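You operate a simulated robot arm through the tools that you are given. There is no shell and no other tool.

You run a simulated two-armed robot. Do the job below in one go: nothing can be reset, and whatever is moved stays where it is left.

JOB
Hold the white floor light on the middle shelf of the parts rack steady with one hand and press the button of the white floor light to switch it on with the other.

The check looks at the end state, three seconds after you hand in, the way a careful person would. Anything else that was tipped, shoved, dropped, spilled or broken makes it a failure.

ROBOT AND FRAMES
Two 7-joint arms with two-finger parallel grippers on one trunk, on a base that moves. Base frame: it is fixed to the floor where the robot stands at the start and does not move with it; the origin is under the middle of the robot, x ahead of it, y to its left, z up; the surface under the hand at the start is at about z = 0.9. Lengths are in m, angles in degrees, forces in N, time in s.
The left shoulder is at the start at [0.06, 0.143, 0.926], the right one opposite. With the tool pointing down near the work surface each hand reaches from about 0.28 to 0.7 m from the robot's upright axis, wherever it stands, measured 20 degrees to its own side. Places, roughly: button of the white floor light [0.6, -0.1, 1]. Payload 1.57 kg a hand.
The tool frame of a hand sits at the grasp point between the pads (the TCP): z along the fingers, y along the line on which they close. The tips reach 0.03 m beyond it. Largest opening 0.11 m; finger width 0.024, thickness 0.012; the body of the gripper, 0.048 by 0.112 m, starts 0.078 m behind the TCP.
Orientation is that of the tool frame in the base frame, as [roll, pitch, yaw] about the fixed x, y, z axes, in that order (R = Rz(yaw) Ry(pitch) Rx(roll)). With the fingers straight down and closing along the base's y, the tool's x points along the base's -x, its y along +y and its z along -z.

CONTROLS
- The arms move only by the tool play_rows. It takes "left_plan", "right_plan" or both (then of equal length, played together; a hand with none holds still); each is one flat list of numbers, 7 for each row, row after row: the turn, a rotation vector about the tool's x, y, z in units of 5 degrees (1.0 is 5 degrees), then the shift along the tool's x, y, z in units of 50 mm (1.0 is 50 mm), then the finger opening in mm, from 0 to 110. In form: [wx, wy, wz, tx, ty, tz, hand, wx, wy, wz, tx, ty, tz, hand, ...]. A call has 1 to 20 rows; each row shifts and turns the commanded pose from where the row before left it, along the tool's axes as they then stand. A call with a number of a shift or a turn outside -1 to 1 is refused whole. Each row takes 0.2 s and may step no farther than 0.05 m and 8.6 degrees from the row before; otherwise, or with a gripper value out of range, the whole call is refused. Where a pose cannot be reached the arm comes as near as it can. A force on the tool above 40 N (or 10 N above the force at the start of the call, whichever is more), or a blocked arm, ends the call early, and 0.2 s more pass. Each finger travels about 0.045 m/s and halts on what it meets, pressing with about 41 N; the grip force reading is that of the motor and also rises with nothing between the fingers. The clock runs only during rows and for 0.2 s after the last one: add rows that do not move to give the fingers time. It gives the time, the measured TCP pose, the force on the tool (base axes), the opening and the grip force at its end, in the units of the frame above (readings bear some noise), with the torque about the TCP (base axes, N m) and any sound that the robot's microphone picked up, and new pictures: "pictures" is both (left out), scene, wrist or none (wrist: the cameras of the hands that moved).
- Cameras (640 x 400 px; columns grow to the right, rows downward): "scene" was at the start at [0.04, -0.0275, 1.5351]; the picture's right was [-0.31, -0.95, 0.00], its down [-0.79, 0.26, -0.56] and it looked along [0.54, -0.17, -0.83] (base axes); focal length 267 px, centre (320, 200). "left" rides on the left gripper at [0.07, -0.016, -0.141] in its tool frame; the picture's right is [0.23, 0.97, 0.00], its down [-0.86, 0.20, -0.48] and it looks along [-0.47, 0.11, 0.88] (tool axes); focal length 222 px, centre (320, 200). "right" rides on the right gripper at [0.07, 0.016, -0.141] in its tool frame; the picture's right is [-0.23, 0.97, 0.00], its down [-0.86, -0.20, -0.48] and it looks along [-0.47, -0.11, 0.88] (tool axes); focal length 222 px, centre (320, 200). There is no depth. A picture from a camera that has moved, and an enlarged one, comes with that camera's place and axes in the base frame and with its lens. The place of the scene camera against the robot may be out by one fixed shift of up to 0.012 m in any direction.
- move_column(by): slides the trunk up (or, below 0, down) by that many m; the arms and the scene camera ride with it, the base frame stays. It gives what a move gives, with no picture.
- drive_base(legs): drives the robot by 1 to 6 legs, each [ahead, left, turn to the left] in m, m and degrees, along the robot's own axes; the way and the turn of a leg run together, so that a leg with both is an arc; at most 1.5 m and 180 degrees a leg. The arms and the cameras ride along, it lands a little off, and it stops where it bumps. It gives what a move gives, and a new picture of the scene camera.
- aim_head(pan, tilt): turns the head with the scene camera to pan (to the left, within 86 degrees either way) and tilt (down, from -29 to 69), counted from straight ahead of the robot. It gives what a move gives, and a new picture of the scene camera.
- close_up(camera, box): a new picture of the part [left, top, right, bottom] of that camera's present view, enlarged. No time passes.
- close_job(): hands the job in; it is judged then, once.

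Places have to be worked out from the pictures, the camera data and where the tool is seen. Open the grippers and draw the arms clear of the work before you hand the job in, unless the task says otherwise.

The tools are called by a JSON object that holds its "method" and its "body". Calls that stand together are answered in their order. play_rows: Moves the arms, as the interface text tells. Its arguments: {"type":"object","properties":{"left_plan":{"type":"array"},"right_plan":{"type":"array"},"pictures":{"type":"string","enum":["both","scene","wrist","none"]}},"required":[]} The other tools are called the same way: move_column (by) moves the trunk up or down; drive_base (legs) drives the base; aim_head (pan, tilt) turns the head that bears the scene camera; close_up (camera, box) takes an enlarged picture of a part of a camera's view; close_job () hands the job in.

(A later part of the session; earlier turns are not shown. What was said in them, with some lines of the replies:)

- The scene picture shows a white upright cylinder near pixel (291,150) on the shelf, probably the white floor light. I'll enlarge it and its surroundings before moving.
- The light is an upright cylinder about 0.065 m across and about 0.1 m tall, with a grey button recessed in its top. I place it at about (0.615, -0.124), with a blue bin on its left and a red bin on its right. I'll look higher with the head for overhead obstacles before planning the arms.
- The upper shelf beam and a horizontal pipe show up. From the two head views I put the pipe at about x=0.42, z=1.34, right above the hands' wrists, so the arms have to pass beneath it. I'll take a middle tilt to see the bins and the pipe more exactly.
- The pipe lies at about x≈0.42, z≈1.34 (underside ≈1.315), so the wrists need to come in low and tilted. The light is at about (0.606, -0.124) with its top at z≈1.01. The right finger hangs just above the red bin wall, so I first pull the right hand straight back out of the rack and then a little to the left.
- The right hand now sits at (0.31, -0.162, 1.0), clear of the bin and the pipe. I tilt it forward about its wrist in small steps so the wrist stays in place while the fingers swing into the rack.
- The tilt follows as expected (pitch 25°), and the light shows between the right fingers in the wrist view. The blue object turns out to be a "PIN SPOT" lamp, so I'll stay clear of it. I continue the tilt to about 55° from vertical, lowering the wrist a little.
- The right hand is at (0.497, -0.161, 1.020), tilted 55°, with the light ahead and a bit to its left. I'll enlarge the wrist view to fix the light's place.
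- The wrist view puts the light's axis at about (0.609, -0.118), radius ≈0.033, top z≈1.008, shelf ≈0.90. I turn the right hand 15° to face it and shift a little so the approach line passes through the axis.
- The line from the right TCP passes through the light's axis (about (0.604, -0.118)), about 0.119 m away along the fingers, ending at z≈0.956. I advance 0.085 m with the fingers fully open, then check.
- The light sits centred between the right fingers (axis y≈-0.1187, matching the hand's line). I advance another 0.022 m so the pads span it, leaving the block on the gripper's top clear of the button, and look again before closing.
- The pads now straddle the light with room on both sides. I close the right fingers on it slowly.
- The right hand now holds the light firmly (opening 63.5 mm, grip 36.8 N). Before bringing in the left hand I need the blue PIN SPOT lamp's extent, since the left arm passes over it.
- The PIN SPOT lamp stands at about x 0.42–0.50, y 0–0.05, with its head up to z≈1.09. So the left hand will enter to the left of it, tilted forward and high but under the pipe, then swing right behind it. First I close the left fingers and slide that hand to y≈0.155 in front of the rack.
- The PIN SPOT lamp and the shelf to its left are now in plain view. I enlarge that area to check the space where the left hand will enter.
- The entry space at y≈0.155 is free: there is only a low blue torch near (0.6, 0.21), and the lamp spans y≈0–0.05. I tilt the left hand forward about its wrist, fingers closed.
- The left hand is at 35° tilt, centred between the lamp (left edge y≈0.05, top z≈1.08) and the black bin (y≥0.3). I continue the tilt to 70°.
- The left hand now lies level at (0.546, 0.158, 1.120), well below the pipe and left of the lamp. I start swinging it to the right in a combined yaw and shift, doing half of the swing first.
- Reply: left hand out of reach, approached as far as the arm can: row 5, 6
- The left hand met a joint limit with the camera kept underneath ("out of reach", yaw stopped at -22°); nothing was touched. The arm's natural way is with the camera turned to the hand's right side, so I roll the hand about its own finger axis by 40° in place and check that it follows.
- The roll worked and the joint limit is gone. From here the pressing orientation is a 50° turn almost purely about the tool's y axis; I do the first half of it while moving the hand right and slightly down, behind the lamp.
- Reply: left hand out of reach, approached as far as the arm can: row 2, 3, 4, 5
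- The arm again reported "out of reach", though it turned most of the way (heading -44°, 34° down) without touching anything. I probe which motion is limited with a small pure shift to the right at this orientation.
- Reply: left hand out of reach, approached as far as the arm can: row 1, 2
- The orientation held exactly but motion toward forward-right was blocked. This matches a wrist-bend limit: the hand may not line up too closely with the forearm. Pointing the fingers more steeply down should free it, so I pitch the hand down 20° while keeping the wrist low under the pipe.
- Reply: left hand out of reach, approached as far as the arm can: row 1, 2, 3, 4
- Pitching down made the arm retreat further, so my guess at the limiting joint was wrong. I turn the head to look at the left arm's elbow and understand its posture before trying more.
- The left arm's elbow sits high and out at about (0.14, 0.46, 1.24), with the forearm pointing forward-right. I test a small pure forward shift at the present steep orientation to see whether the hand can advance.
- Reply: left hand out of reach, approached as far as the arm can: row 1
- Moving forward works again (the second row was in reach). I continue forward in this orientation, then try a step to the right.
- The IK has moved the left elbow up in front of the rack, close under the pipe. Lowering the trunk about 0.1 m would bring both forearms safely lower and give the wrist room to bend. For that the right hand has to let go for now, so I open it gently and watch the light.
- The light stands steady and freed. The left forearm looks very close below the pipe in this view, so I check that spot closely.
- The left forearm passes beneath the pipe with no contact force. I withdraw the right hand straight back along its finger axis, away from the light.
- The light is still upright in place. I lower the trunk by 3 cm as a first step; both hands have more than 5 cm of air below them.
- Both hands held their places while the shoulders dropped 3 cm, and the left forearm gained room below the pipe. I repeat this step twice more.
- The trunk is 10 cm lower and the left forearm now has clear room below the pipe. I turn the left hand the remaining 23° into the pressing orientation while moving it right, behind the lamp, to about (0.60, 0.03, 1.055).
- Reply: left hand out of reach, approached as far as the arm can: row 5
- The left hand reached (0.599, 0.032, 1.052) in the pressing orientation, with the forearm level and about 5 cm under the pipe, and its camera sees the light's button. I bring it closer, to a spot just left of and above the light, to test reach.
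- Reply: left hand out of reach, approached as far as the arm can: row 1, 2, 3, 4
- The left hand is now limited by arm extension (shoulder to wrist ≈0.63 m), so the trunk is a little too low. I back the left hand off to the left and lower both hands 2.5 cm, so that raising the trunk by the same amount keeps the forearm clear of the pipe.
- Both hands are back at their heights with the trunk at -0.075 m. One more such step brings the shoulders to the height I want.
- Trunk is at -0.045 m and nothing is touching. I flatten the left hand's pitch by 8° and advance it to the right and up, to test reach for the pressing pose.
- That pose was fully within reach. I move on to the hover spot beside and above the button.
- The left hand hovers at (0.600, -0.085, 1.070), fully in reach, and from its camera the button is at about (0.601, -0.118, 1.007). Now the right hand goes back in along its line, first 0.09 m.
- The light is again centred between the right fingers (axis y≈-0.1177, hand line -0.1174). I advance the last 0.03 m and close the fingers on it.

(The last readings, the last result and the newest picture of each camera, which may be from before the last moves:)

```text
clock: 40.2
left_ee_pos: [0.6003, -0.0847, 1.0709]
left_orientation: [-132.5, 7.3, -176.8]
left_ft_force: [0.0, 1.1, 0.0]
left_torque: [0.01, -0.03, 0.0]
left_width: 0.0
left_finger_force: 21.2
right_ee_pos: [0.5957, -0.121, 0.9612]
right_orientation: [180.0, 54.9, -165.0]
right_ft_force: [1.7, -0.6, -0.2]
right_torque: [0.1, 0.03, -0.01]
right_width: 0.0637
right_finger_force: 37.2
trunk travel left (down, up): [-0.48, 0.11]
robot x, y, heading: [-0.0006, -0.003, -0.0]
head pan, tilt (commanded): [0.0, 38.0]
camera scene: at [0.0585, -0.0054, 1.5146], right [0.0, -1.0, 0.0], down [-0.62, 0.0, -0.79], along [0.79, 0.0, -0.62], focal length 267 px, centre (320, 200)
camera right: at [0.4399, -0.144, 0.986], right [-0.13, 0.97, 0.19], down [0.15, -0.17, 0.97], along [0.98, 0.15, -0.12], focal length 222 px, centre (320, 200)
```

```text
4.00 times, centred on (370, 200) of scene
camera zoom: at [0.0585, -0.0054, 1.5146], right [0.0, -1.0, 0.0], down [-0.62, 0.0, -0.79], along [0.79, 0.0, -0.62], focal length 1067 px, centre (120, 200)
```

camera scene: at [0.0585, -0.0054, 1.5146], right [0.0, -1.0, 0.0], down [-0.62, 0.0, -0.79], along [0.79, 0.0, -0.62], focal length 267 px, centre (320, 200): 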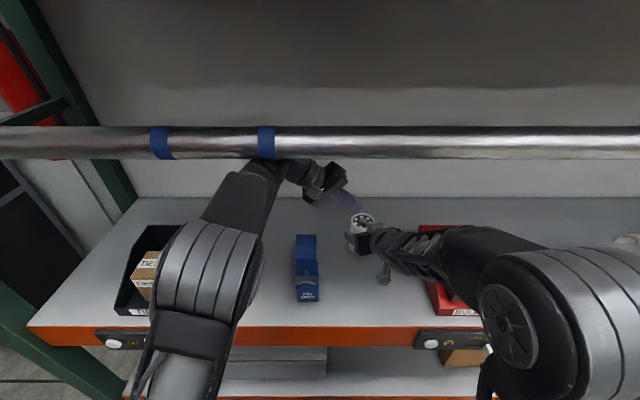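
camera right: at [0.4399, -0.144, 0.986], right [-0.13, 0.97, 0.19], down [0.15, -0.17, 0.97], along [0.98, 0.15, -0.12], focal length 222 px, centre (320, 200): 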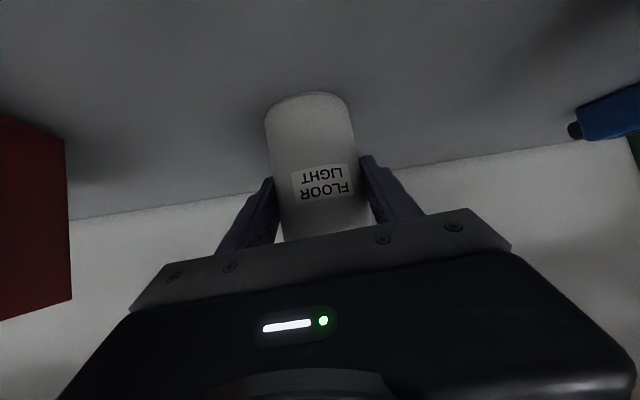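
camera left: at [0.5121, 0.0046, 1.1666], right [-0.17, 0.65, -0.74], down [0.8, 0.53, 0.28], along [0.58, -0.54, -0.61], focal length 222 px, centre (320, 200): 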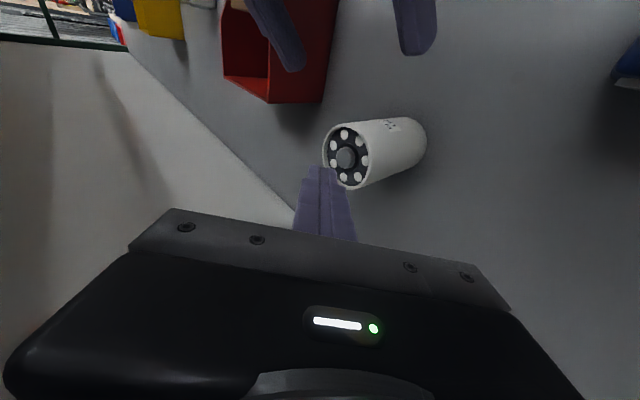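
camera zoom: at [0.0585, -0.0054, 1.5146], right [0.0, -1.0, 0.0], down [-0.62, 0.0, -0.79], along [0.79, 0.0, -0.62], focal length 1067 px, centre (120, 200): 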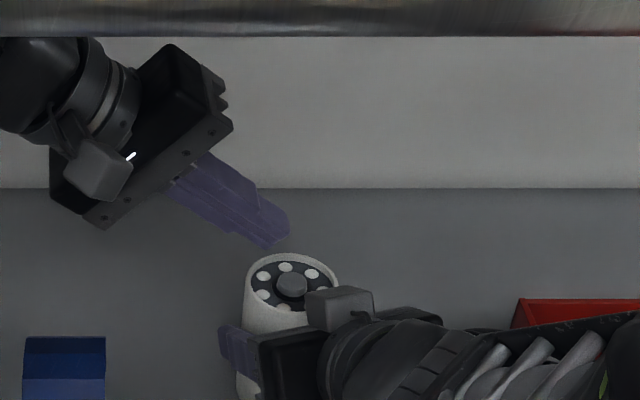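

The light is held again (63.7 mm, 37 N) and the button is plainly visible at about (0.601, -0.118). I move the left fingertips over it, leaving the lowest edge about 2 cm above the button.

{"method": "play_rows", "body": {"left_plan": [0, 0, 0, 0.065, -0.02, 0.242, 0, 0, 0, 0, 0.065, -0.02, 0.242, 0, 0, 0, 0, 0, 0, 0, 0], "pictures": "both"}}

{"method": "close_up", "body": {"camera": "left", "box": [220, 90, 440, 228]}}

{"method": "close_up", "body": {"camera": "scene", "box": [320, 170, 416, 230]}}

```text
clock: 41.0
left_ee_pos: [0.5963, -0.104, 1.0542]
left_orientation: [-132.4, 7.2, -176.8]
left_ft_force: [0.5, -0.2, -0.2]
left_torque: [-0.01, 0.01, 0.02]
left_width: 0.0
left_finger_force: 21.4
right_ee_pos: [0.5959, -0.12, 0.9624]
right_orientation: [180.0, 54.9, -165.0]
right_ft_force: [0.3, -0.2, 0.9]
right_torque: [0.15, -0.04, -0.01]
right_width: 0.0633
right_finger_force: 40.7
trunk travel left (down, up): [-0.48, 0.11]
robot x, y, heading: [0.0002, 0.0004, 0.2]
head pan, tilt (commanded): [0.0, 38.0]
camera scene: at [0.0585, -0.0054, 1.5146], right [0.0, -1.0, 0.0], down [-0.62, 0.0, -0.79], along [0.79, 0.0, -0.62], focal length 267 px, centre (320, 200)
camera left: at [0.5086, -0.0146, 1.1506], right [-0.17, 0.65, -0.74], down [0.8, 0.53, 0.28], along [0.58, -0.54, -0.61], focal length 222 px, centre (320, 200)
```

scene: 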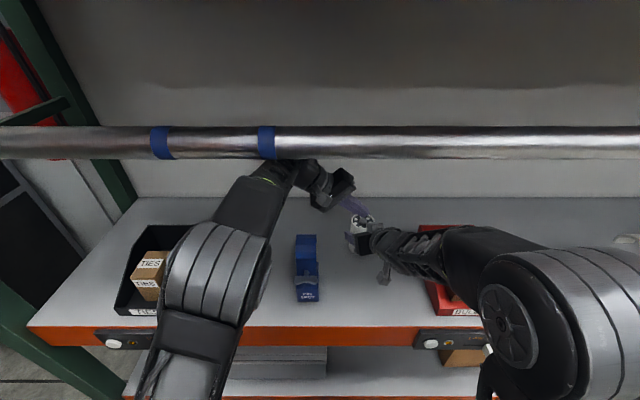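
left: 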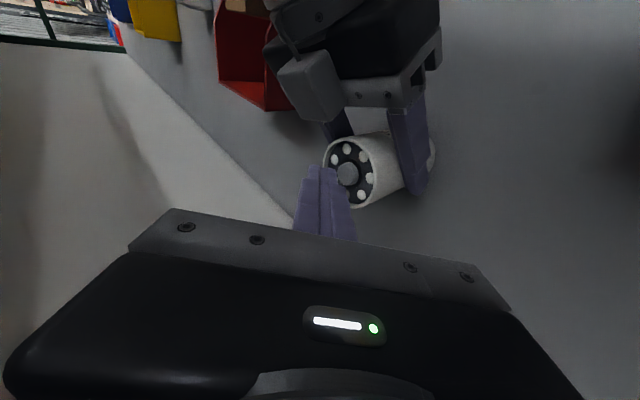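

```text
2.90 times, centred on (330, 159) of left
camera zoom: at [0.5086, -0.0146, 1.1506], right [-0.17, 0.65, -0.74], down [0.8, 0.53, 0.28], along [0.58, -0.54, -0.61], focal length 644 px, centre (291, 319)
```

zoom: 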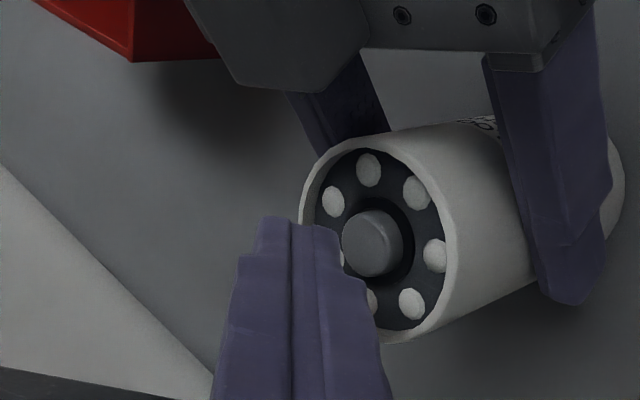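

```text
6.67 times, centred on (368, 200) of scene
camera zoom: at [0.0585, -0.0054, 1.5146], right [0.0, -1.0, 0.0], down [-0.62, 0.0, -0.79], along [0.79, 0.0, -0.62], focal length 1778 px, centre (0, 200)
```

zoom: 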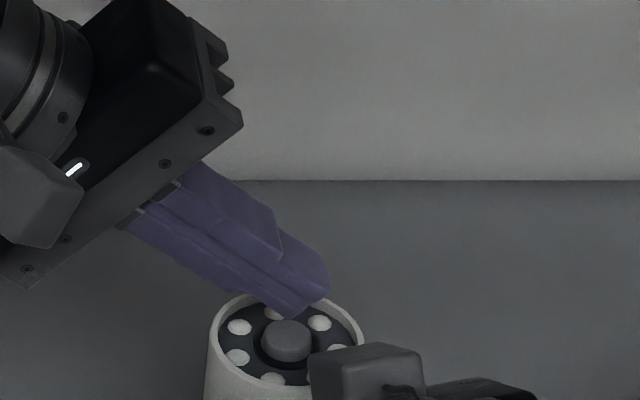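

The left fingertips' lowest edge is now right above the button with about 1.5–2 cm to go. I lower 10 mm in small steps.

{"method": "play_rows", "body": {"left_plan": [0, 0, 0, 0.0014, 0.0266, 0.03, 0, 0, 0, 0, 0.0014, 0.0266, 0.03, 0, 0, 0, 0, 0.0014, 0.0266, 0.03, 0, 0, 0, 0, 0.0014, 0.0266, 0.03, 0, 0, 0, 0, 0.0014, 0.0266, 0.03, 0], "pictures": "none"}}

{"method": "close_up", "body": {"camera": "left", "box": [220, 90, 440, 228]}}

{"method": "close_up", "body": {"camera": "scene", "box": [320, 170, 416, 230]}}

```text
clock: 42.2
left_ee_pos: [0.5983, -0.1044, 1.0444]
left_orientation: [-132.4, 7.3, -176.9]
left_ft_force: [0.0, -0.2, 0.1]
left_torque: [0.02, 0.01, 0.0]
left_width: 0.0001
left_finger_force: 21.5
right_ee_pos: [0.5959, -0.1203, 0.9613]
right_orientation: [-180.0, 54.9, -165.0]
right_ft_force: [0.5, 0.8, 0.8]
right_torque: [0.15, 0.02, 0.0]
right_width: 0.0633
right_finger_force: 41.2
trunk travel left (down, up): [-0.48, 0.11]
robot x, y, heading: [0.0018, 0.0016, 0.2]
head pan, tilt (commanded): [0.0, 38.0]
```

```text
2.90 times, centred on (330, 159) of left
camera zoom: at [0.5101, -0.0155, 1.1405], right [-0.17, 0.65, -0.74], down [0.8, 0.53, 0.28], along [0.58, -0.54, -0.61], focal length 644 px, centre (291, 319)
```

zoom: 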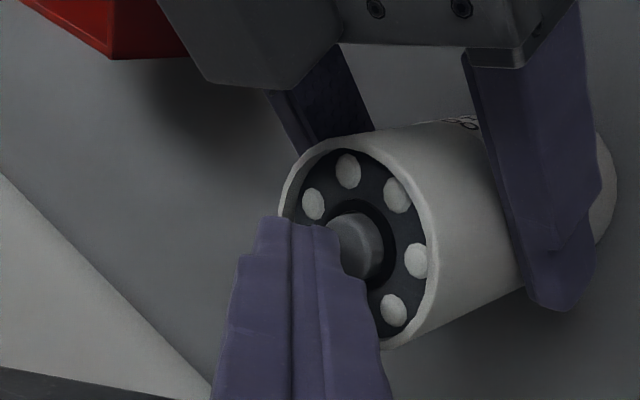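

```text
6.67 times, centred on (368, 200) of scene
camera zoom: at [0.0585, -0.0053, 1.5146], right [0.0, -1.0, 0.0], down [-0.62, 0.0, -0.79], along [0.79, 0.0, -0.62], focal length 1778 px, centre (0, 200)
```

zoom: 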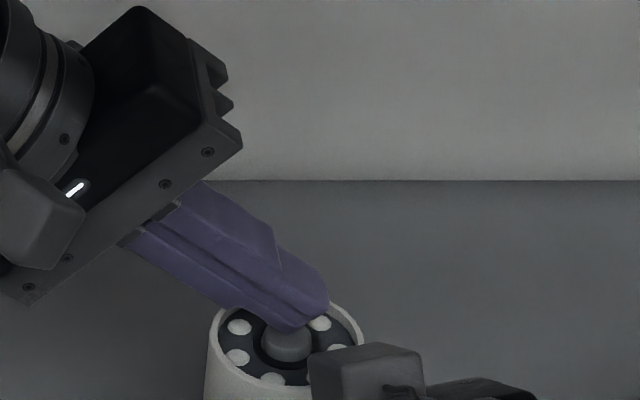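

The tip edge overlaps the button in both views, with no contact yet (force ≈0). I go down 4 mm more.

{"method": "play_rows", "body": {"left_plan": [0, 0, 0, 0.005, 0.0293, 0.0268, 0, 0, 0, 0, 0.005, 0.0293, 0.0268, 0], "pictures": "none"}}

{"method": "play_rows", "body": {"left_plan": [0, 0, 0, 0.005, 0.0293, 0.0268, 0], "pictures": "none"}}

```text
clock: 42.8
left_ee_pos: [0.5981, -0.1049, 1.0401]
left_orientation: [-132.4, 7.3, -176.8]
left_ft_force: [-0.7, -0.4, 0.3]
left_torque: [0.02, 0.01, 0.01]
left_width: 0.0003
left_finger_force: 21.5
right_ee_pos: [0.5941, -0.1188, 0.9617]
right_orientation: [180.0, 54.9, -165.0]
right_ft_force: [0.8, 0.6, 0.8]
right_torque: [0.17, -0.05, -0.07]
right_width: 0.0636
right_finger_force: 41.0
trunk travel left (down, up): [-0.48, 0.11]
robot x, y, heading: [-0.0002, 0.0009, 0.1]
head pan, tilt (commanded): [0.0, 38.0]
```

```text
clock: 43.2
left_ee_pos: [0.5974, -0.106, 1.0395]
left_orientation: [-132.4, 7.3, -176.8]
left_ft_force: [-0.4, 0.3, 1.8]
left_torque: [-0.04, 0.01, 0.0]
left_width: 0.0
left_finger_force: 20.9
right_ee_pos: [0.5959, -0.12, 0.9617]
right_orientation: [-180.0, 54.9, -165.0]
right_ft_force: [1.7, -0.4, 0.0]
right_torque: [0.24, 0.04, -0.01]
right_width: 0.0631
right_finger_force: 40.8
trunk travel left (down, up): [-0.48, 0.11]
robot x, y, heading: [-0.0013, 0.0017, -0.1]
head pan, tilt (commanded): [0.0, 38.0]
heard: click
```

A click was heard just as the force rose to about 1.8 N. I look at the light before doing anything else, so as not to press it twice.

{"method": "close_up", "body": {"camera": "left", "box": [220, 90, 440, 228]}}

{"method": "close_up", "body": {"camera": "scene", "box": [320, 170, 416, 230]}}

```text
2.90 times, centred on (330, 159) of left
camera zoom: at [0.5099, -0.0153, 1.1347], right [-0.17, 0.65, -0.74], down [0.8, 0.53, 0.28], along [0.58, -0.54, -0.61], focal length 644 px, centre (291, 319)
```

zoom: 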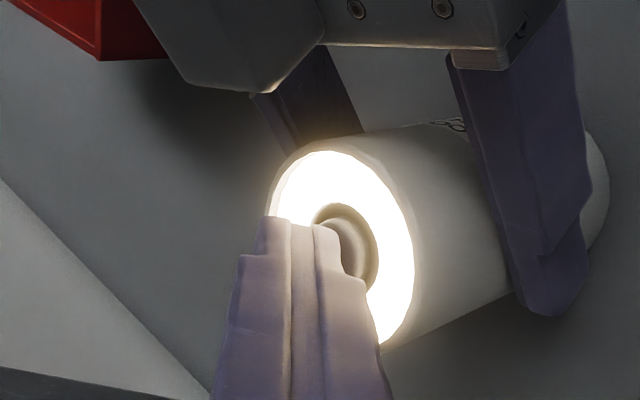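

```text
6.67 times, centred on (368, 200) of scene
camera zoom: at [0.0585, -0.0053, 1.5146], right [0.0, -1.0, 0.0], down [-0.62, 0.0, -0.79], along [0.79, 0.0, -0.62], focal length 1778 px, centre (0, 200)
```

zoom: 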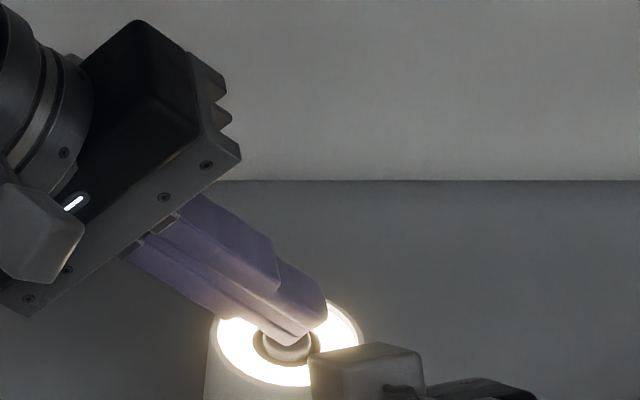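

The light is on. I lift the left fingers straight up off the button and check that it stays lit.

{"method": "play_rows", "body": {"left_plan": [0, 0, 0, -0.0125, -0.073, -0.067, 0, 0, 0, 0, -0.025, -0.1465, -0.134, 0, 0, 0, 0, -0.025, -0.1465, -0.134, 0], "pictures": "scene"}}

{"method": "close_up", "body": {"camera": "left", "box": [220, 90, 440, 228]}}

```text
clock: 44.0
left_ee_pos: [0.5967, -0.1049, 1.0638]
left_orientation: [-132.4, 7.3, -176.8]
left_ft_force: [0.2, -0.6, 0.9]
left_torque: [-0.01, -0.01, 0.0]
left_width: 0.0
left_finger_force: 21.6
right_ee_pos: [0.595, -0.1198, 0.9615]
right_orientation: [-180.0, 54.9, -165.0]
right_ft_force: [0.1, -0.6, 1.3]
right_torque: [0.15, 0.09, -0.08]
right_width: 0.0631
right_finger_force: 40.9
trunk travel left (down, up): [-0.48, 0.11]
robot x, y, heading: [-0.0027, -0.0007, 0.1]
head pan, tilt (commanded): [0.0, 38.0]
camera scene: at [0.0585, -0.0053, 1.5146], right [0.0, -1.0, 0.0], down [-0.62, 0.0, -0.79], along [0.79, 0.0, -0.62], focal length 267 px, centre (320, 200)
```

scene: 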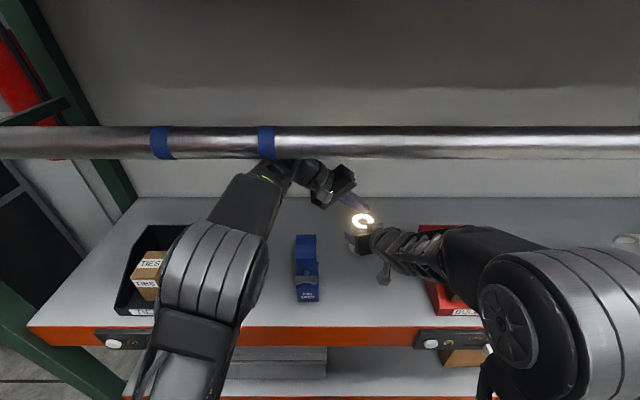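

```text
2.90 times, centred on (330, 159) of left
camera zoom: at [0.5099, -0.0154, 1.1599], right [-0.17, 0.65, -0.74], down [0.8, 0.53, 0.28], along [0.58, -0.54, -0.61], focal length 644 px, centre (291, 319)
```

zoom: 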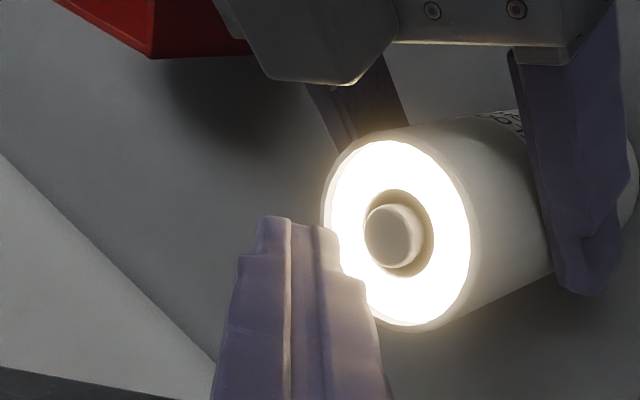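

The light stays lit with the finger off the button. I withdraw the left hand sideways to the left, behind the lamp, while the right hand keeps holding.

{"method": "play_rows", "body": {"left_plan": [0, 0, 0, 0.01, 0.4, -0.42, 0, 0, 0, 0, 0.016, 0.6, -0.6, 0, 0, 0, 0, 0.016, 0.6, -0.6, 0], "pictures": "scene"}}

```text
clock: 44.8
left_ee_pos: [0.5895, 0.0092, 1.0597]
left_orientation: [-132.5, 7.3, -176.7]
left_ft_force: [0.6, -0.6, -0.7]
left_torque: [-0.02, -0.01, -0.01]
left_width: 0.0001
left_finger_force: 21.4
right_ee_pos: [0.5955, -0.1199, 0.9617]
right_orientation: [-179.9, 54.9, -165.0]
right_ft_force: [1.4, 0.3, 0.6]
right_torque: [0.21, 0.01, -0.03]
right_width: 0.0634
right_finger_force: 40.6
trunk travel left (down, up): [-0.48, 0.11]
robot x, y, heading: [-0.0008, 0.0016, 0.1]
head pan, tilt (commanded): [0.0, 38.0]
camera scene: at [0.0584, -0.0049, 1.5146], right [0.0, -1.0, 0.0], down [-0.62, 0.0, -0.79], along [0.79, 0.0, -0.62], focal length 267 px, centre (320, 200)
```

scene: 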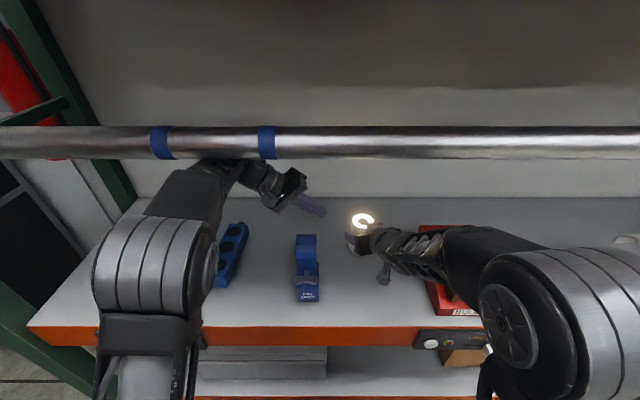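

The left hand is well away from the light, which stays on. I open the right hand slowly to release the light while the left moves a bit further left.

{"method": "play_rows", "body": {"left_plan": [0, 0, 0, 0.016, 0.58, -0.58, 0, 0, 0, 0, 0.016, 0.58, -0.58, 0, 0, 0, 0, 0.016, 0.5, -0.5, 0, 0, 0, 0, 0, 0, 0, 0, 0, 0, 0, 0, 0, 0, 0, 0, 0, 0, 0, 0, 0, 0], "right_plan": [0, 0, 0, 0, 0, 0, 70, 0, 0, 0, 0, 0, 0, 80, 0, 0, 0, 0, 0, 0, 95, 0, 0, 0, 0, 0, 0, 110, 0, 0, 0, 0, 0, 0, 110, 0, 0, 0, 0, 0, 0, 110], "pictures": "both"}}

```text
clock: 46.2
left_ee_pos: [0.5806, 0.1252, 1.0531]
left_orientation: [-132.4, 7.3, -176.8]
left_ft_force: [0.2, 0.0, 0.5]
left_torque: [0.03, -0.02, -0.02]
left_width: 0.0
left_finger_force: 21.9
right_ee_pos: [0.5958, -0.1198, 0.9618]
right_orientation: [-180.0, 54.9, -165.0]
right_ft_force: [0.4, 0.7, -0.6]
right_torque: [0.0, -0.01, 0.0]
right_width: 0.1102
right_finger_force: 0.2
trunk travel left (down, up): [-0.48, 0.11]
robot x, y, heading: [0.0033, 0.0007, 0.1]
head pan, tilt (commanded): [0.0, 38.0]
camera scene: at [0.0585, -0.0053, 1.5146], right [0.0, -1.0, 0.0], down [-0.62, 0.0, -0.79], along [0.79, 0.0, -0.62], focal length 267 px, centre (320, 200)
camera right: at [0.4399, -0.144, 0.986], right [-0.13, 0.97, 0.19], down [0.15, -0.17, 0.97], along [0.98, 0.15, -0.12], focal length 222 px, centre (320, 200)
camera left: at [0.4935, 0.2141, 1.1497], right [-0.17, 0.65, -0.74], down [0.8, 0.53, 0.28], along [0.58, -0.54, -0.61], focal length 222 px, centre (320, 200)
```

scene: 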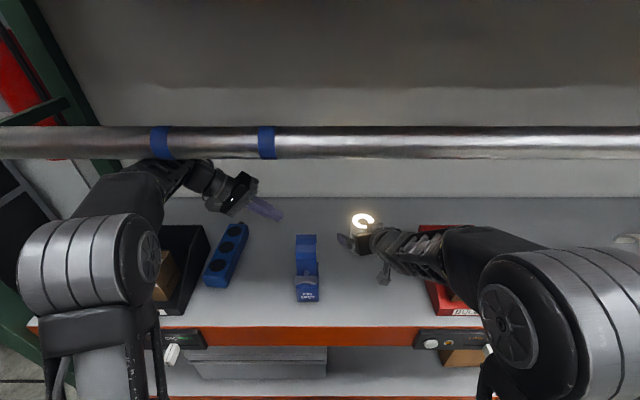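
right: 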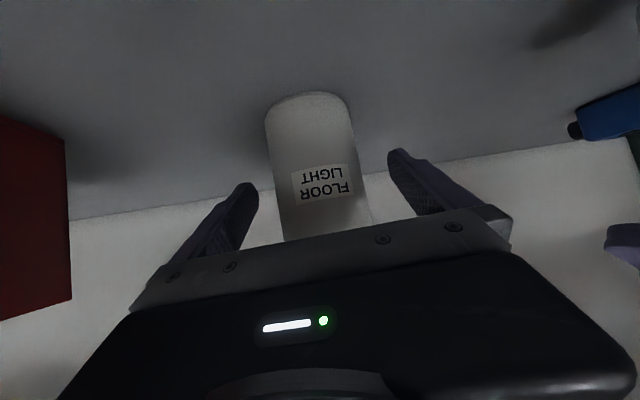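
left: 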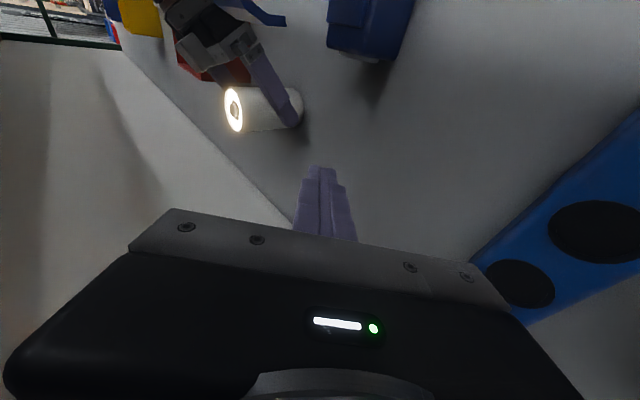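

The light is released, upright and lit. I withdraw the right hand straight back along its finger axis.

{"method": "play_rows", "body": {"right_plan": [0, 0, 0, 0, 0, -0.4, 110, 0, 0, 0, 0, 0, -0.5, 110, 0, 0, 0, 0, 0, -0.5, 110, 0, 0, 0, 0, 0, -0.5, 110, 0, 0, 0, 0, 0, -0.5, 110], "pictures": "both"}}

{"method": "aim_head", "body": {"pan": 86, "tilt": 40}}

{"method": "aim_head", "body": {"pan": -86, "tilt": 40}}

```text
clock: 47.4
left_ee_pos: [0.5805, 0.1249, 1.0536]
left_orientation: [-132.4, 7.5, -176.8]
left_ft_force: [-0.1, 0.1, 0.7]
left_torque: [-0.03, -0.02, -0.02]
left_width: 0.0
left_finger_force: 21.2
right_ee_pos: [0.4972, -0.1443, 1.0319]
right_orientation: [-179.9, 55.0, -164.9]
right_ft_force: [-0.4, 0.3, 0.1]
right_torque: [-0.04, 0.04, -0.06]
right_width: 0.1099
right_finger_force: 0.1
trunk travel left (down, up): [-0.48, 0.11]
robot x, y, heading: [0.0022, -0.0019, -0.1]
head pan, tilt (commanded): [0.0, 38.0]
camera scene: at [0.0573, -0.0047, 1.5146], right [0.0, -1.0, 0.0], down [-0.62, 0.0, -0.79], along [0.79, 0.0, -0.62], focal length 267 px, centre (320, 200)
camera right: at [0.3429, -0.1694, 1.0559], right [-0.13, 0.97, 0.18], down [0.15, -0.17, 0.97], along [0.98, 0.15, -0.12], focal length 222 px, centre (320, 200)
```

scene: 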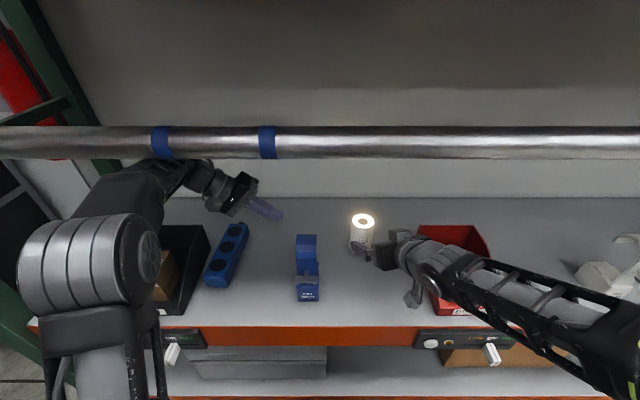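
right: 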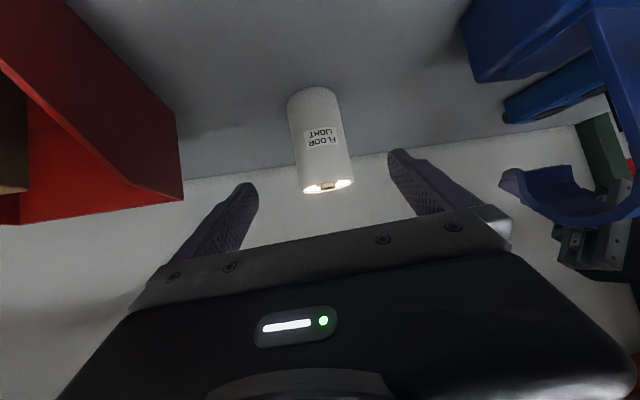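

```text
clock: 49.0
left_ee_pos: [0.581, 0.1244, 1.0529]
left_orientation: [-132.4, 7.3, -176.8]
left_ft_force: [-0.7, 0.1, -0.4]
left_torque: [0.02, 0.0, -0.01]
left_width: 0.0
left_finger_force: 21.6
right_ee_pos: [0.4997, -0.1457, 1.0307]
right_orientation: [-180.0, 54.9, -165.0]
right_ft_force: [-0.3, 0.2, -0.2]
right_torque: [-0.01, 0.01, -0.01]
right_width: 0.1102
right_finger_force: 0.1
trunk travel left (down, up): [-0.48, 0.11]
robot x, y, heading: [0.0046, -0.0, -0.0]
head pan, tilt (commanded): [85.9, 40.0]
camera scene: at [-0.0218, 0.0795, 1.5116], right [1.0, -0.07, 0.0], down [-0.05, -0.64, -0.77], along [0.05, 0.76, -0.64], focal length 267 px, centre (320, 200)
```

scene: 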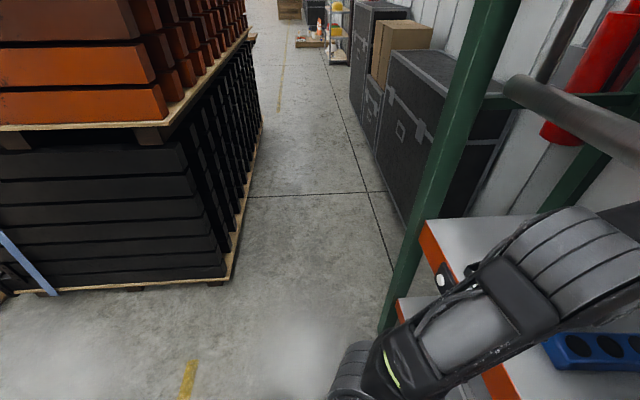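

```text
clock: 51.6
left_ee_pos: [0.5807, 0.1255, 1.0542]
left_orientation: [-132.4, 7.3, -176.8]
left_ft_force: [0.1, -1.0, -0.1]
left_torque: [-0.01, 0.02, 0.0]
left_width: 0.0
left_finger_force: 22.1
right_ee_pos: [0.4996, -0.1454, 1.0324]
right_orientation: [179.9, 54.9, -165.0]
right_ft_force: [-0.3, 0.3, 0.8]
right_torque: [0.0, 0.0, 0.0]
right_width: 0.1101
right_finger_force: 0.0
trunk travel left (down, up): [-0.48, 0.11]
robot x, y, heading: [0.0011, -0.0005, -0.0]
head pan, tilt (commanded): [-85.9, 40.0]
camera scene: at [-0.0218, -0.0901, 1.5116], right [-1.0, -0.07, 0.0], down [-0.05, 0.64, -0.77], along [0.05, -0.76, -0.64], focal length 267 px, centre (320, 200)
```

scene: 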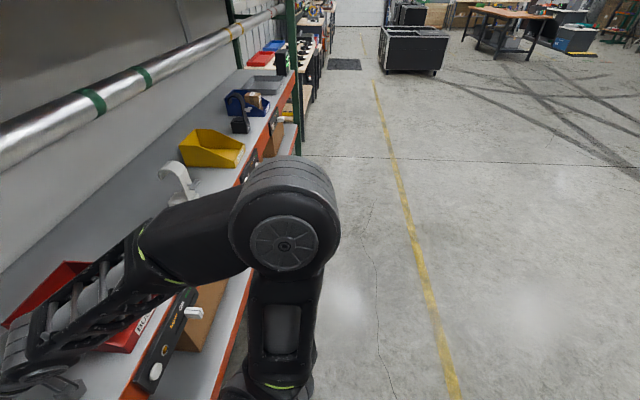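

The light stands lit, untouched by either hand. The floor behind the robot looks open, with pallets only at the far left. I nudge the left hand 2 cm further from the lamp and up, and face the head forward again before backing the robot out.

{"method": "play_rows", "body": {"left_plan": [0, 0, 0, -0.073, -0.022, -0.56, 0], "pictures": "none"}}

{"method": "aim_head", "body": {"pan": 0, "tilt": 45}}

```text
clock: 52.0
left_ee_pos: [0.5785, 0.1362, 1.0664]
left_orientation: [-132.7, 6.6, -177.2]
left_ft_force: [0.7, 0.1, 0.0]
left_torque: [-0.03, -0.03, 0.01]
left_width: 0.0001
left_finger_force: 21.3
right_ee_pos: [0.4991, -0.1506, 1.0288]
right_orientation: [179.7, 54.9, -165.3]
right_ft_force: [0.0, 0.6, -0.4]
right_torque: [0.02, 0.01, 0.0]
right_width: 0.1101
right_finger_force: 0.0
trunk travel left (down, up): [-0.48, 0.11]
robot x, y, heading: [0.0009, -0.0014, -0.0]
head pan, tilt (commanded): [-85.9, 40.0]
```

```text
clock: 53.6
left_ee_pos: [0.5778, 0.1386, 1.0646]
left_orientation: [-132.8, 6.2, -177.1]
left_ft_force: [0.2, 0.6, -0.5]
left_torque: [0.04, 0.01, 0.0]
left_width: 0.0
left_finger_force: 21.4
right_ee_pos: [0.4988, -0.1475, 1.0307]
right_orientation: [179.7, 55.0, -165.1]
right_ft_force: [-0.6, 0.0, 0.3]
right_torque: [-0.03, -0.01, -0.03]
right_width: 0.1101
right_finger_force: 0.0
trunk travel left (down, up): [-0.48, 0.11]
robot x, y, heading: [0.002, 0.0014, 0.0]
head pan, tilt (commanded): [0.0, 45.0]
camera scene: at [0.0529, -0.0104, 1.504], right [0.0, -1.0, 0.0], down [-0.71, 0.0, -0.71], along [0.71, 0.0, -0.71], focal length 267 px, centre (320, 200)
```

scene: 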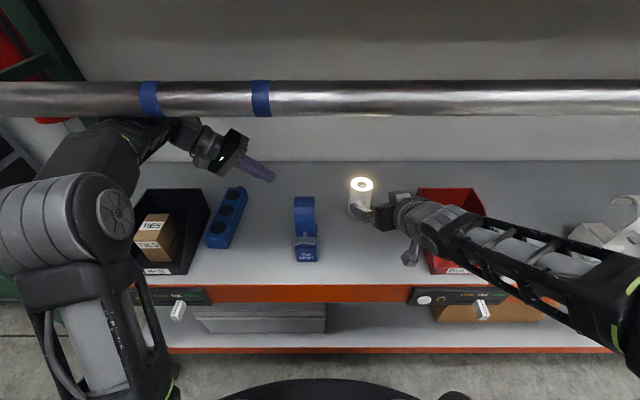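

The left hand stopped about 1 cm short of its target height, and the right hand's readings shifted by a few millimetres. The left forearm may be touching something, possibly the pipe, so I look closely before moving.

{"method": "close_up", "body": {"camera": "scene", "box": [0, 60, 280, 235]}}

{"method": "aim_head", "body": {"pan": 30, "tilt": 25}}

```text
2.29 times, centred on (140, 148) of scene
camera zoom: at [0.0529, -0.0104, 1.504], right [0.0, -1.0, 0.0], down [-0.71, 0.0, -0.71], along [0.71, 0.0, -0.71], focal length 610 px, centre (731, 320)
```

zoom: 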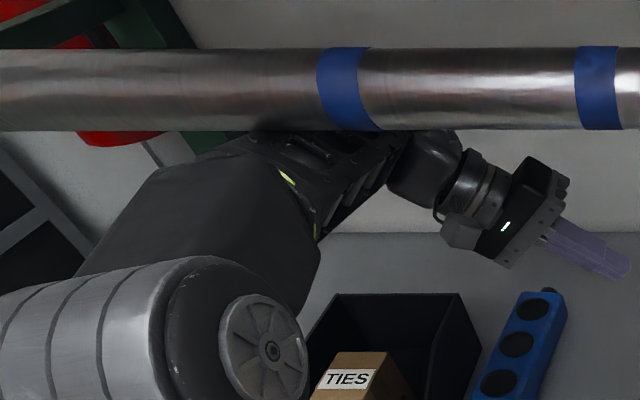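

```text
clock: 54.6
left_ee_pos: [0.5782, 0.1385, 1.065]
left_orientation: [-132.6, 6.2, -177.0]
left_ft_force: [-0.6, -0.3, 0.2]
left_torque: [-0.05, -0.02, 0.01]
left_width: 0.0
left_finger_force: 21.2
right_ee_pos: [0.4989, -0.1482, 1.0322]
right_orientation: [179.7, 55.0, -165.2]
right_ft_force: [-0.4, -0.1, -0.1]
right_torque: [-0.01, -0.04, -0.01]
right_width: 0.1097
right_finger_force: 0.0
trunk travel left (down, up): [-0.48, 0.11]
robot x, y, heading: [-0.0008, 0.0005, 0.1]
head pan, tilt (commanded): [30.0, 25.0]
camera scene: at [0.0514, 0.0359, 1.5347], right [0.5, -0.87, 0.0], down [-0.37, -0.21, -0.91], along [0.79, 0.45, -0.42], focal length 267 px, centre (320, 200)
```

scene: 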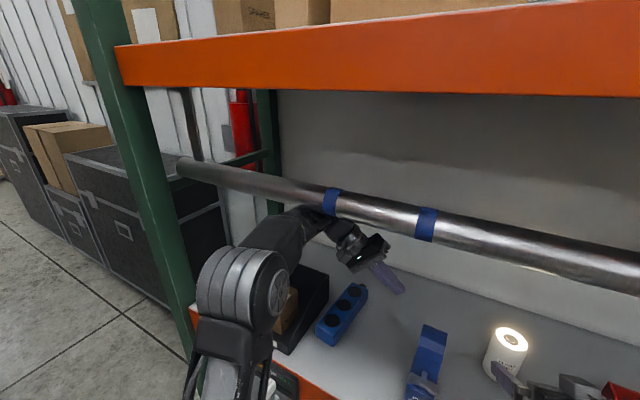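

The forearm sits right up against the underside of the pipe, so I undo that lift at once and lower the left hand 3 cm.

{"method": "play_rows", "body": {"left_plan": [0, 0, 0, 0.032, 0.22, 0.202, 0, 0, 0, 0, 0.032, 0.22, 0.202, 0], "pictures": "scene"}}

{"method": "close_up", "body": {"camera": "scene", "box": [180, 140, 460, 315]}}

```text
clock: 55.2
left_ee_pos: [0.5838, 0.147, 1.0471]
left_orientation: [-132.3, 7.5, -176.6]
left_ft_force: [0.5, 0.1, 0.0]
left_torque: [0.05, -0.02, 0.04]
left_width: 0.0003
left_finger_force: 21.2
right_ee_pos: [0.5016, -0.1447, 1.0332]
right_orientation: [179.9, 54.9, -165.1]
right_ft_force: [-0.1, -1.1, -0.5]
right_torque: [0.03, 0.0, 0.05]
right_width: 0.1101
right_finger_force: 0.1
trunk travel left (down, up): [-0.48, 0.11]
robot x, y, heading: [0.002, 0.005, 0.3]
head pan, tilt (commanded): [30.0, 25.0]
camera scene: at [0.0531, 0.0406, 1.5365], right [0.5, -0.87, 0.0], down [-0.37, -0.21, -0.91], along [0.78, 0.45, -0.42], focal length 267 px, centre (320, 200)
```

scene: 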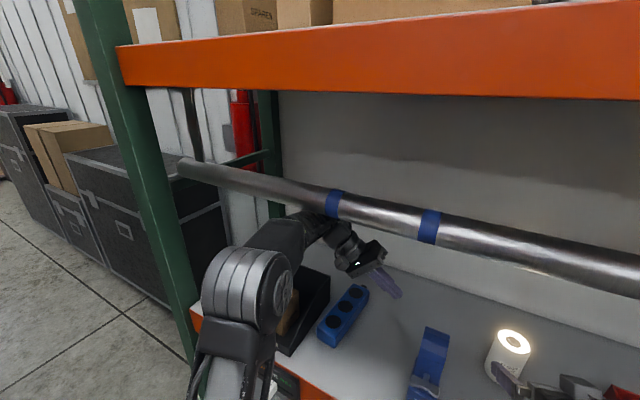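

```text
2.29 times, centred on (320, 228) of scene
camera zoom: at [0.0531, 0.0406, 1.5365], right [0.5, -0.87, 0.0], down [-0.37, -0.21, -0.91], along [0.78, 0.45, -0.42], focal length 610 px, centre (320, 137)
```

zoom: 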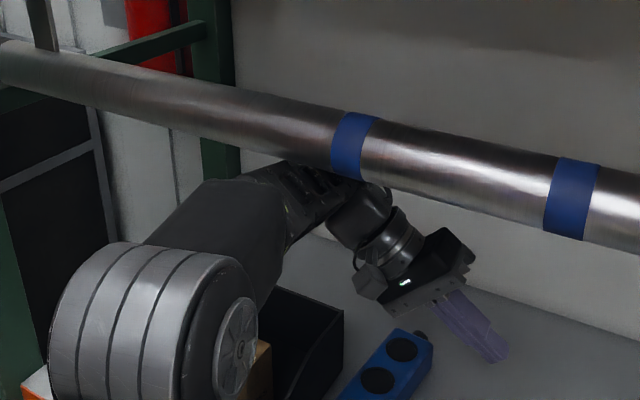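

Readings are back to normal (right hand and camera returned to place), so the contact is gone. I return the head to the earlier view to check the pipe has not shifted.

{"method": "aim_head", "body": {"pan": 0, "tilt": 38}}

{"method": "close_up", "body": {"camera": "scene", "box": [60, 100, 300, 250]}}

```text
clock: 56.1
left_ee_pos: [0.5816, 0.1458, 1.0438]
left_orientation: [-132.4, 7.4, -176.8]
left_ft_force: [-1.0, 0.3, 0.3]
left_torque: [-0.01, 0.01, 0.02]
left_width: 0.0
left_finger_force: 21.5
right_ee_pos: [0.4993, -0.1448, 1.0314]
right_orientation: [180.0, 54.9, -165.1]
right_ft_force: [0.8, 0.0, 0.4]
right_torque: [0.04, -0.05, 0.03]
right_width: 0.11
right_finger_force: 0.1
trunk travel left (down, up): [-0.48, 0.11]
robot x, y, heading: [0.0015, 0.0012, 0.0]
head pan, tilt (commanded): [0.0, 38.0]
camera scene: at [0.0584, -0.0052, 1.5146], right [0.0, -1.0, 0.0], down [-0.62, 0.0, -0.79], along [0.79, 0.0, -0.62], focal length 267 px, centre (320, 200)
```

scene: 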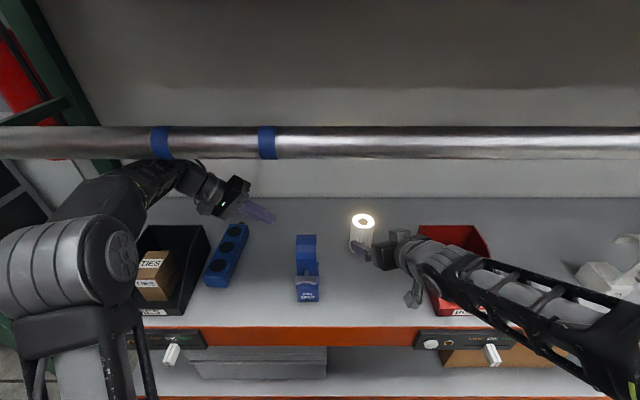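

```text
2.67 times, centred on (180, 175) of scene
camera zoom: at [0.0584, -0.0052, 1.5146], right [0.0, -1.0, 0.0], down [-0.62, 0.0, -0.79], along [0.79, 0.0, -0.62], focal length 711 px, centre (693, 267)
```

zoom: 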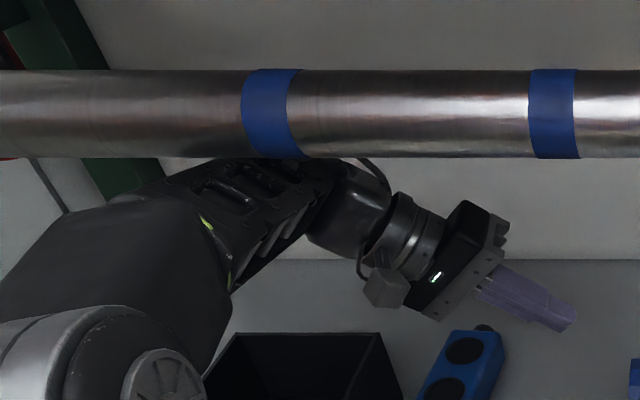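

The pipe's bands sit exactly where they were and all readings are normal. I lower the trunk 2.5 cm to give the left forearm more room under the pipe; both hands have ample space below.

{"method": "move_column", "body": {"by": -0.025}}

{"method": "close_up", "body": {"camera": "scene", "box": [60, 100, 460, 350]}}

```text
clock: 56.8
left_ee_pos: [0.5823, 0.1456, 1.019]
left_orientation: [-132.4, 7.3, -176.8]
left_ft_force: [0.5, 0.5, -0.3]
left_torque: [-0.02, -0.01, 0.02]
left_width: 0.0
left_finger_force: 20.9
right_ee_pos: [0.4989, -0.1457, 1.0065]
right_orientation: [-179.9, 54.9, -165.0]
right_ft_force: [0.6, 0.7, 0.4]
right_torque: [0.0, -0.02, 0.0]
right_width: 0.11
right_finger_force: 0.1
trunk travel left (down, up): [-0.455, 0.135]
robot x, y, heading: [0.0027, -0.001, -0.0]
head pan, tilt (commanded): [0.0, 38.0]
```

```text
1.60 times, centred on (260, 225) of scene
camera zoom: at [0.0582, -0.0053, 1.4896], right [0.0, -1.0, 0.0], down [-0.62, 0.0, -0.79], along [0.79, 0.0, -0.62], focal length 427 px, centre (416, 160)
```

zoom: 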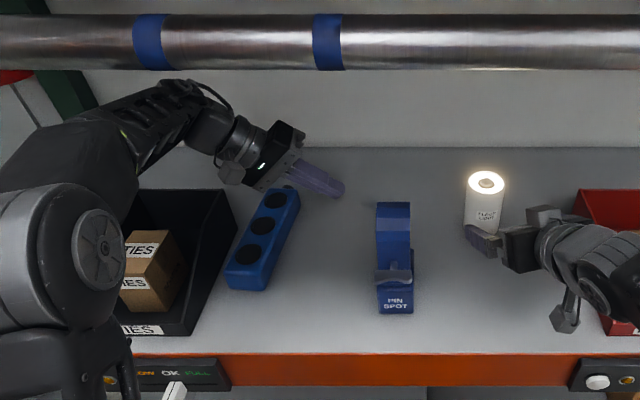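

Everything is in place: light lit, lamp, bins and torch untouched, and a clear gap between forearm and pipe. I back the robot straight out by 15 cm first.

{"method": "drive_base", "body": {"legs": [[-0.15, 0, 0]]}}

```text
clock: 58.2
left_ee_pos: [0.4277, 0.1469, 1.0187]
left_orientation: [-132.4, 7.3, -176.7]
left_ft_force: [-0.5, 0.1, 0.0]
left_torque: [-0.01, -0.02, 0.01]
left_width: 0.0
left_finger_force: 21.6
right_ee_pos: [0.3476, -0.1444, 1.0072]
right_orientation: [-179.9, 55.1, -165.0]
right_ft_force: [0.7, -0.1, 0.5]
right_torque: [0.03, 0.0, 0.03]
right_width: 0.1098
right_finger_force: 0.0
trunk travel left (down, up): [-0.455, 0.135]
robot x, y, heading: [-0.1495, -0.0009, 0.4]
head pan, tilt (commanded): [0.0, 38.0]
camera scene: at [-0.0947, -0.0053, 1.4897], right [0.0, -1.0, 0.0], down [-0.61, 0.0, -0.79], along [0.79, 0.0, -0.61], focal length 267 px, centre (320, 200)
```

scene: 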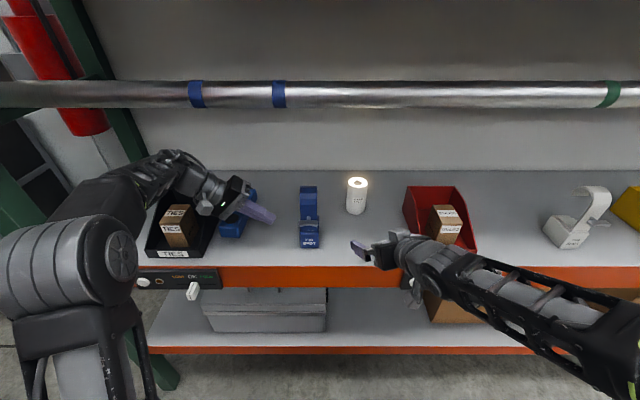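

The drive went cleanly; light on, nothing disturbed. I back out another 20 cm so both hands are in front of the rack.

{"method": "drive_base", "body": {"legs": [[-0.2, 0, 0]]}}

```text
clock: 59.8
left_ee_pos: [0.2278, 0.1462, 1.0195]
left_orientation: [-132.4, 7.3, -176.7]
left_ft_force: [0.0, -0.2, 0.2]
left_torque: [0.02, -0.02, 0.03]
left_width: 0.0001
left_finger_force: 21.2
right_ee_pos: [0.1465, -0.1465, 1.0061]
right_orientation: [-179.9, 55.0, -164.9]
right_ft_force: [0.1, 1.1, 1.2]
right_torque: [-0.02, -0.01, -0.02]
right_width: 0.11
right_finger_force: 0.1
trunk travel left (down, up): [-0.455, 0.135]
robot x, y, heading: [-0.3518, 0.0016, -0.1]
head pan, tilt (commanded): [0.0, 38.0]
camera scene: at [-0.2948, -0.0056, 1.4897], right [0.0, -1.0, 0.0], down [-0.61, 0.0, -0.79], along [0.79, 0.0, -0.61], focal length 267 px, centre (320, 200)
```

scene: 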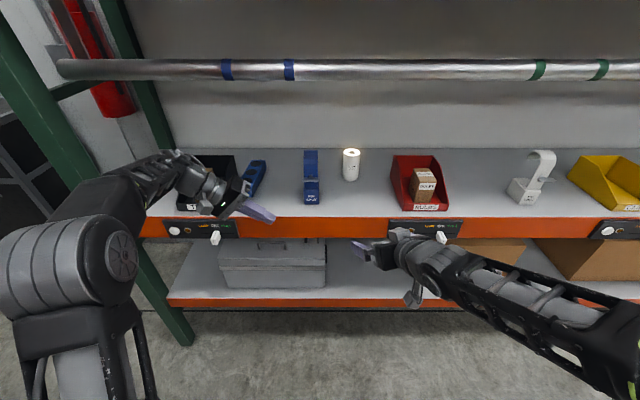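

Both hands are now out in front of the rack. I open the left gripper in free air and take a last close look at the light and its neighbours.

{"method": "play_rows", "body": {"left_plan": [0, 0, 0, 0, 0, 0, 60, 0, 0, 0, 0, 0, 0, 110, 0, 0, 0, 0, 0, 0, 110, 0, 0, 0, 0, 0, 0, 110, 0, 0, 0, 0, 0, 0, 110, 0, 0, 0, 0, 0, 0, 110, 0, 0, 0, 0, 0, 0, 110], "pictures": "scene"}}

{"method": "close_up", "body": {"camera": "scene", "box": [220, 120, 480, 282]}}

{"method": "close_up", "body": {"camera": "scene", "box": [304, 130, 400, 190]}}

```text
clock: 61.4
left_ee_pos: [0.229, 0.1468, 1.0185]
left_orientation: [-132.3, 7.4, -176.7]
left_ft_force: [-0.9, -0.4, -0.1]
left_torque: [0.0, -0.01, 0.01]
left_width: 0.1101
left_finger_force: 0.1
right_ee_pos: [0.1486, -0.1461, 1.0066]
right_orientation: [-179.9, 54.8, -164.9]
right_ft_force: [-0.4, 0.6, -0.6]
right_torque: [-0.04, -0.02, 0.02]
right_width: 0.11
right_finger_force: 0.0
trunk travel left (down, up): [-0.455, 0.135]
robot x, y, heading: [-0.3547, 0.001, 0.3]
head pan, tilt (commanded): [0.0, 38.0]
camera scene: at [-0.2935, -0.0055, 1.4896], right [0.0, -1.0, 0.0], down [-0.62, 0.0, -0.79], along [0.79, 0.0, -0.62], focal length 267 px, centre (320, 200)
```

scene: 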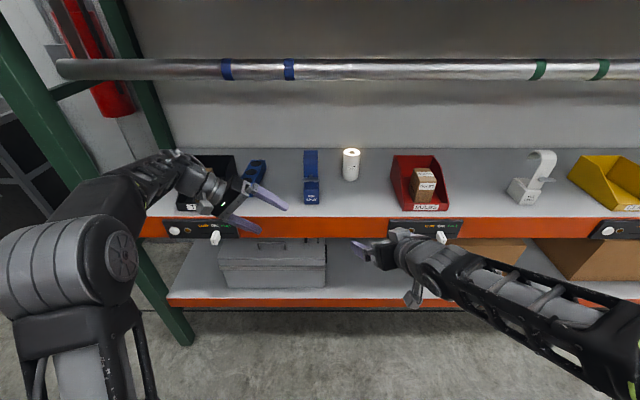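

```text
2.46 times, centred on (350, 201) of scene
camera zoom: at [-0.2935, -0.0055, 1.4896], right [0.0, -1.0, 0.0], down [-0.62, 0.0, -0.79], along [0.79, 0.0, -0.62], focal length 656 px, centre (246, 198)
```

zoom: 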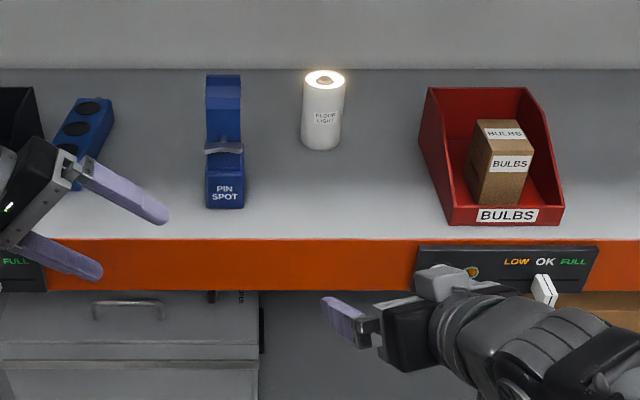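

```text
6.67 times, centred on (352, 160) of scene
camera zoom: at [-0.2935, -0.0055, 1.4896], right [0.0, -1.0, 0.0], down [-0.62, 0.0, -0.79], along [0.79, 0.0, -0.62], focal length 1778 px, centre (107, 467)
```

zoom: 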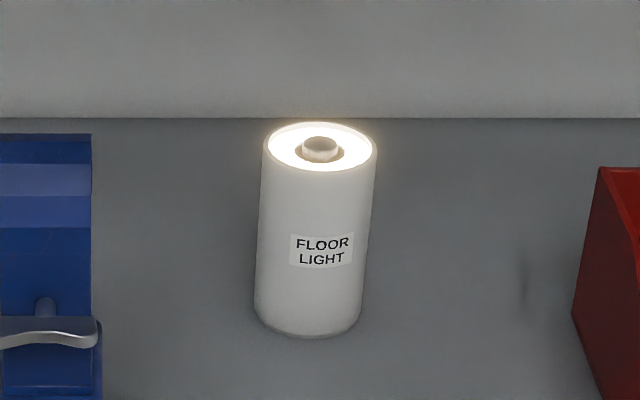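

The floor light stands upright in its place and is lit. The other objects are undisturbed, both grippers are open and the arms are clear of the rack, so I hand the job in.

{"method": "close_job", "body": {}}

```text
The job is handed in.
```

The white floor light is switched on and standing upright where it was. The right hand held it while the left hand pressed the button once. A click was heard, and the light stayed lit after both hands let go.

**Pipe contact:** while I was drawing the left arm out, the robot shifted by about 5 mm, most likely because the left forearm touched the underside of the horizontal pipe. I backed off at once. The pipe's coloured bands looked unmoved in the before and after views, and nothing else on the shelf appeared disturbed.

**Two grips:** the left arm could not reach the button from its first position. I let go of the light, lowered the trunk slightly, gripped the light again and then pressed the button. It stayed upright throughout.

At hand-in both grippers were open, and I had driven the robot back about 35 cm, so both arms were clear of the rack.
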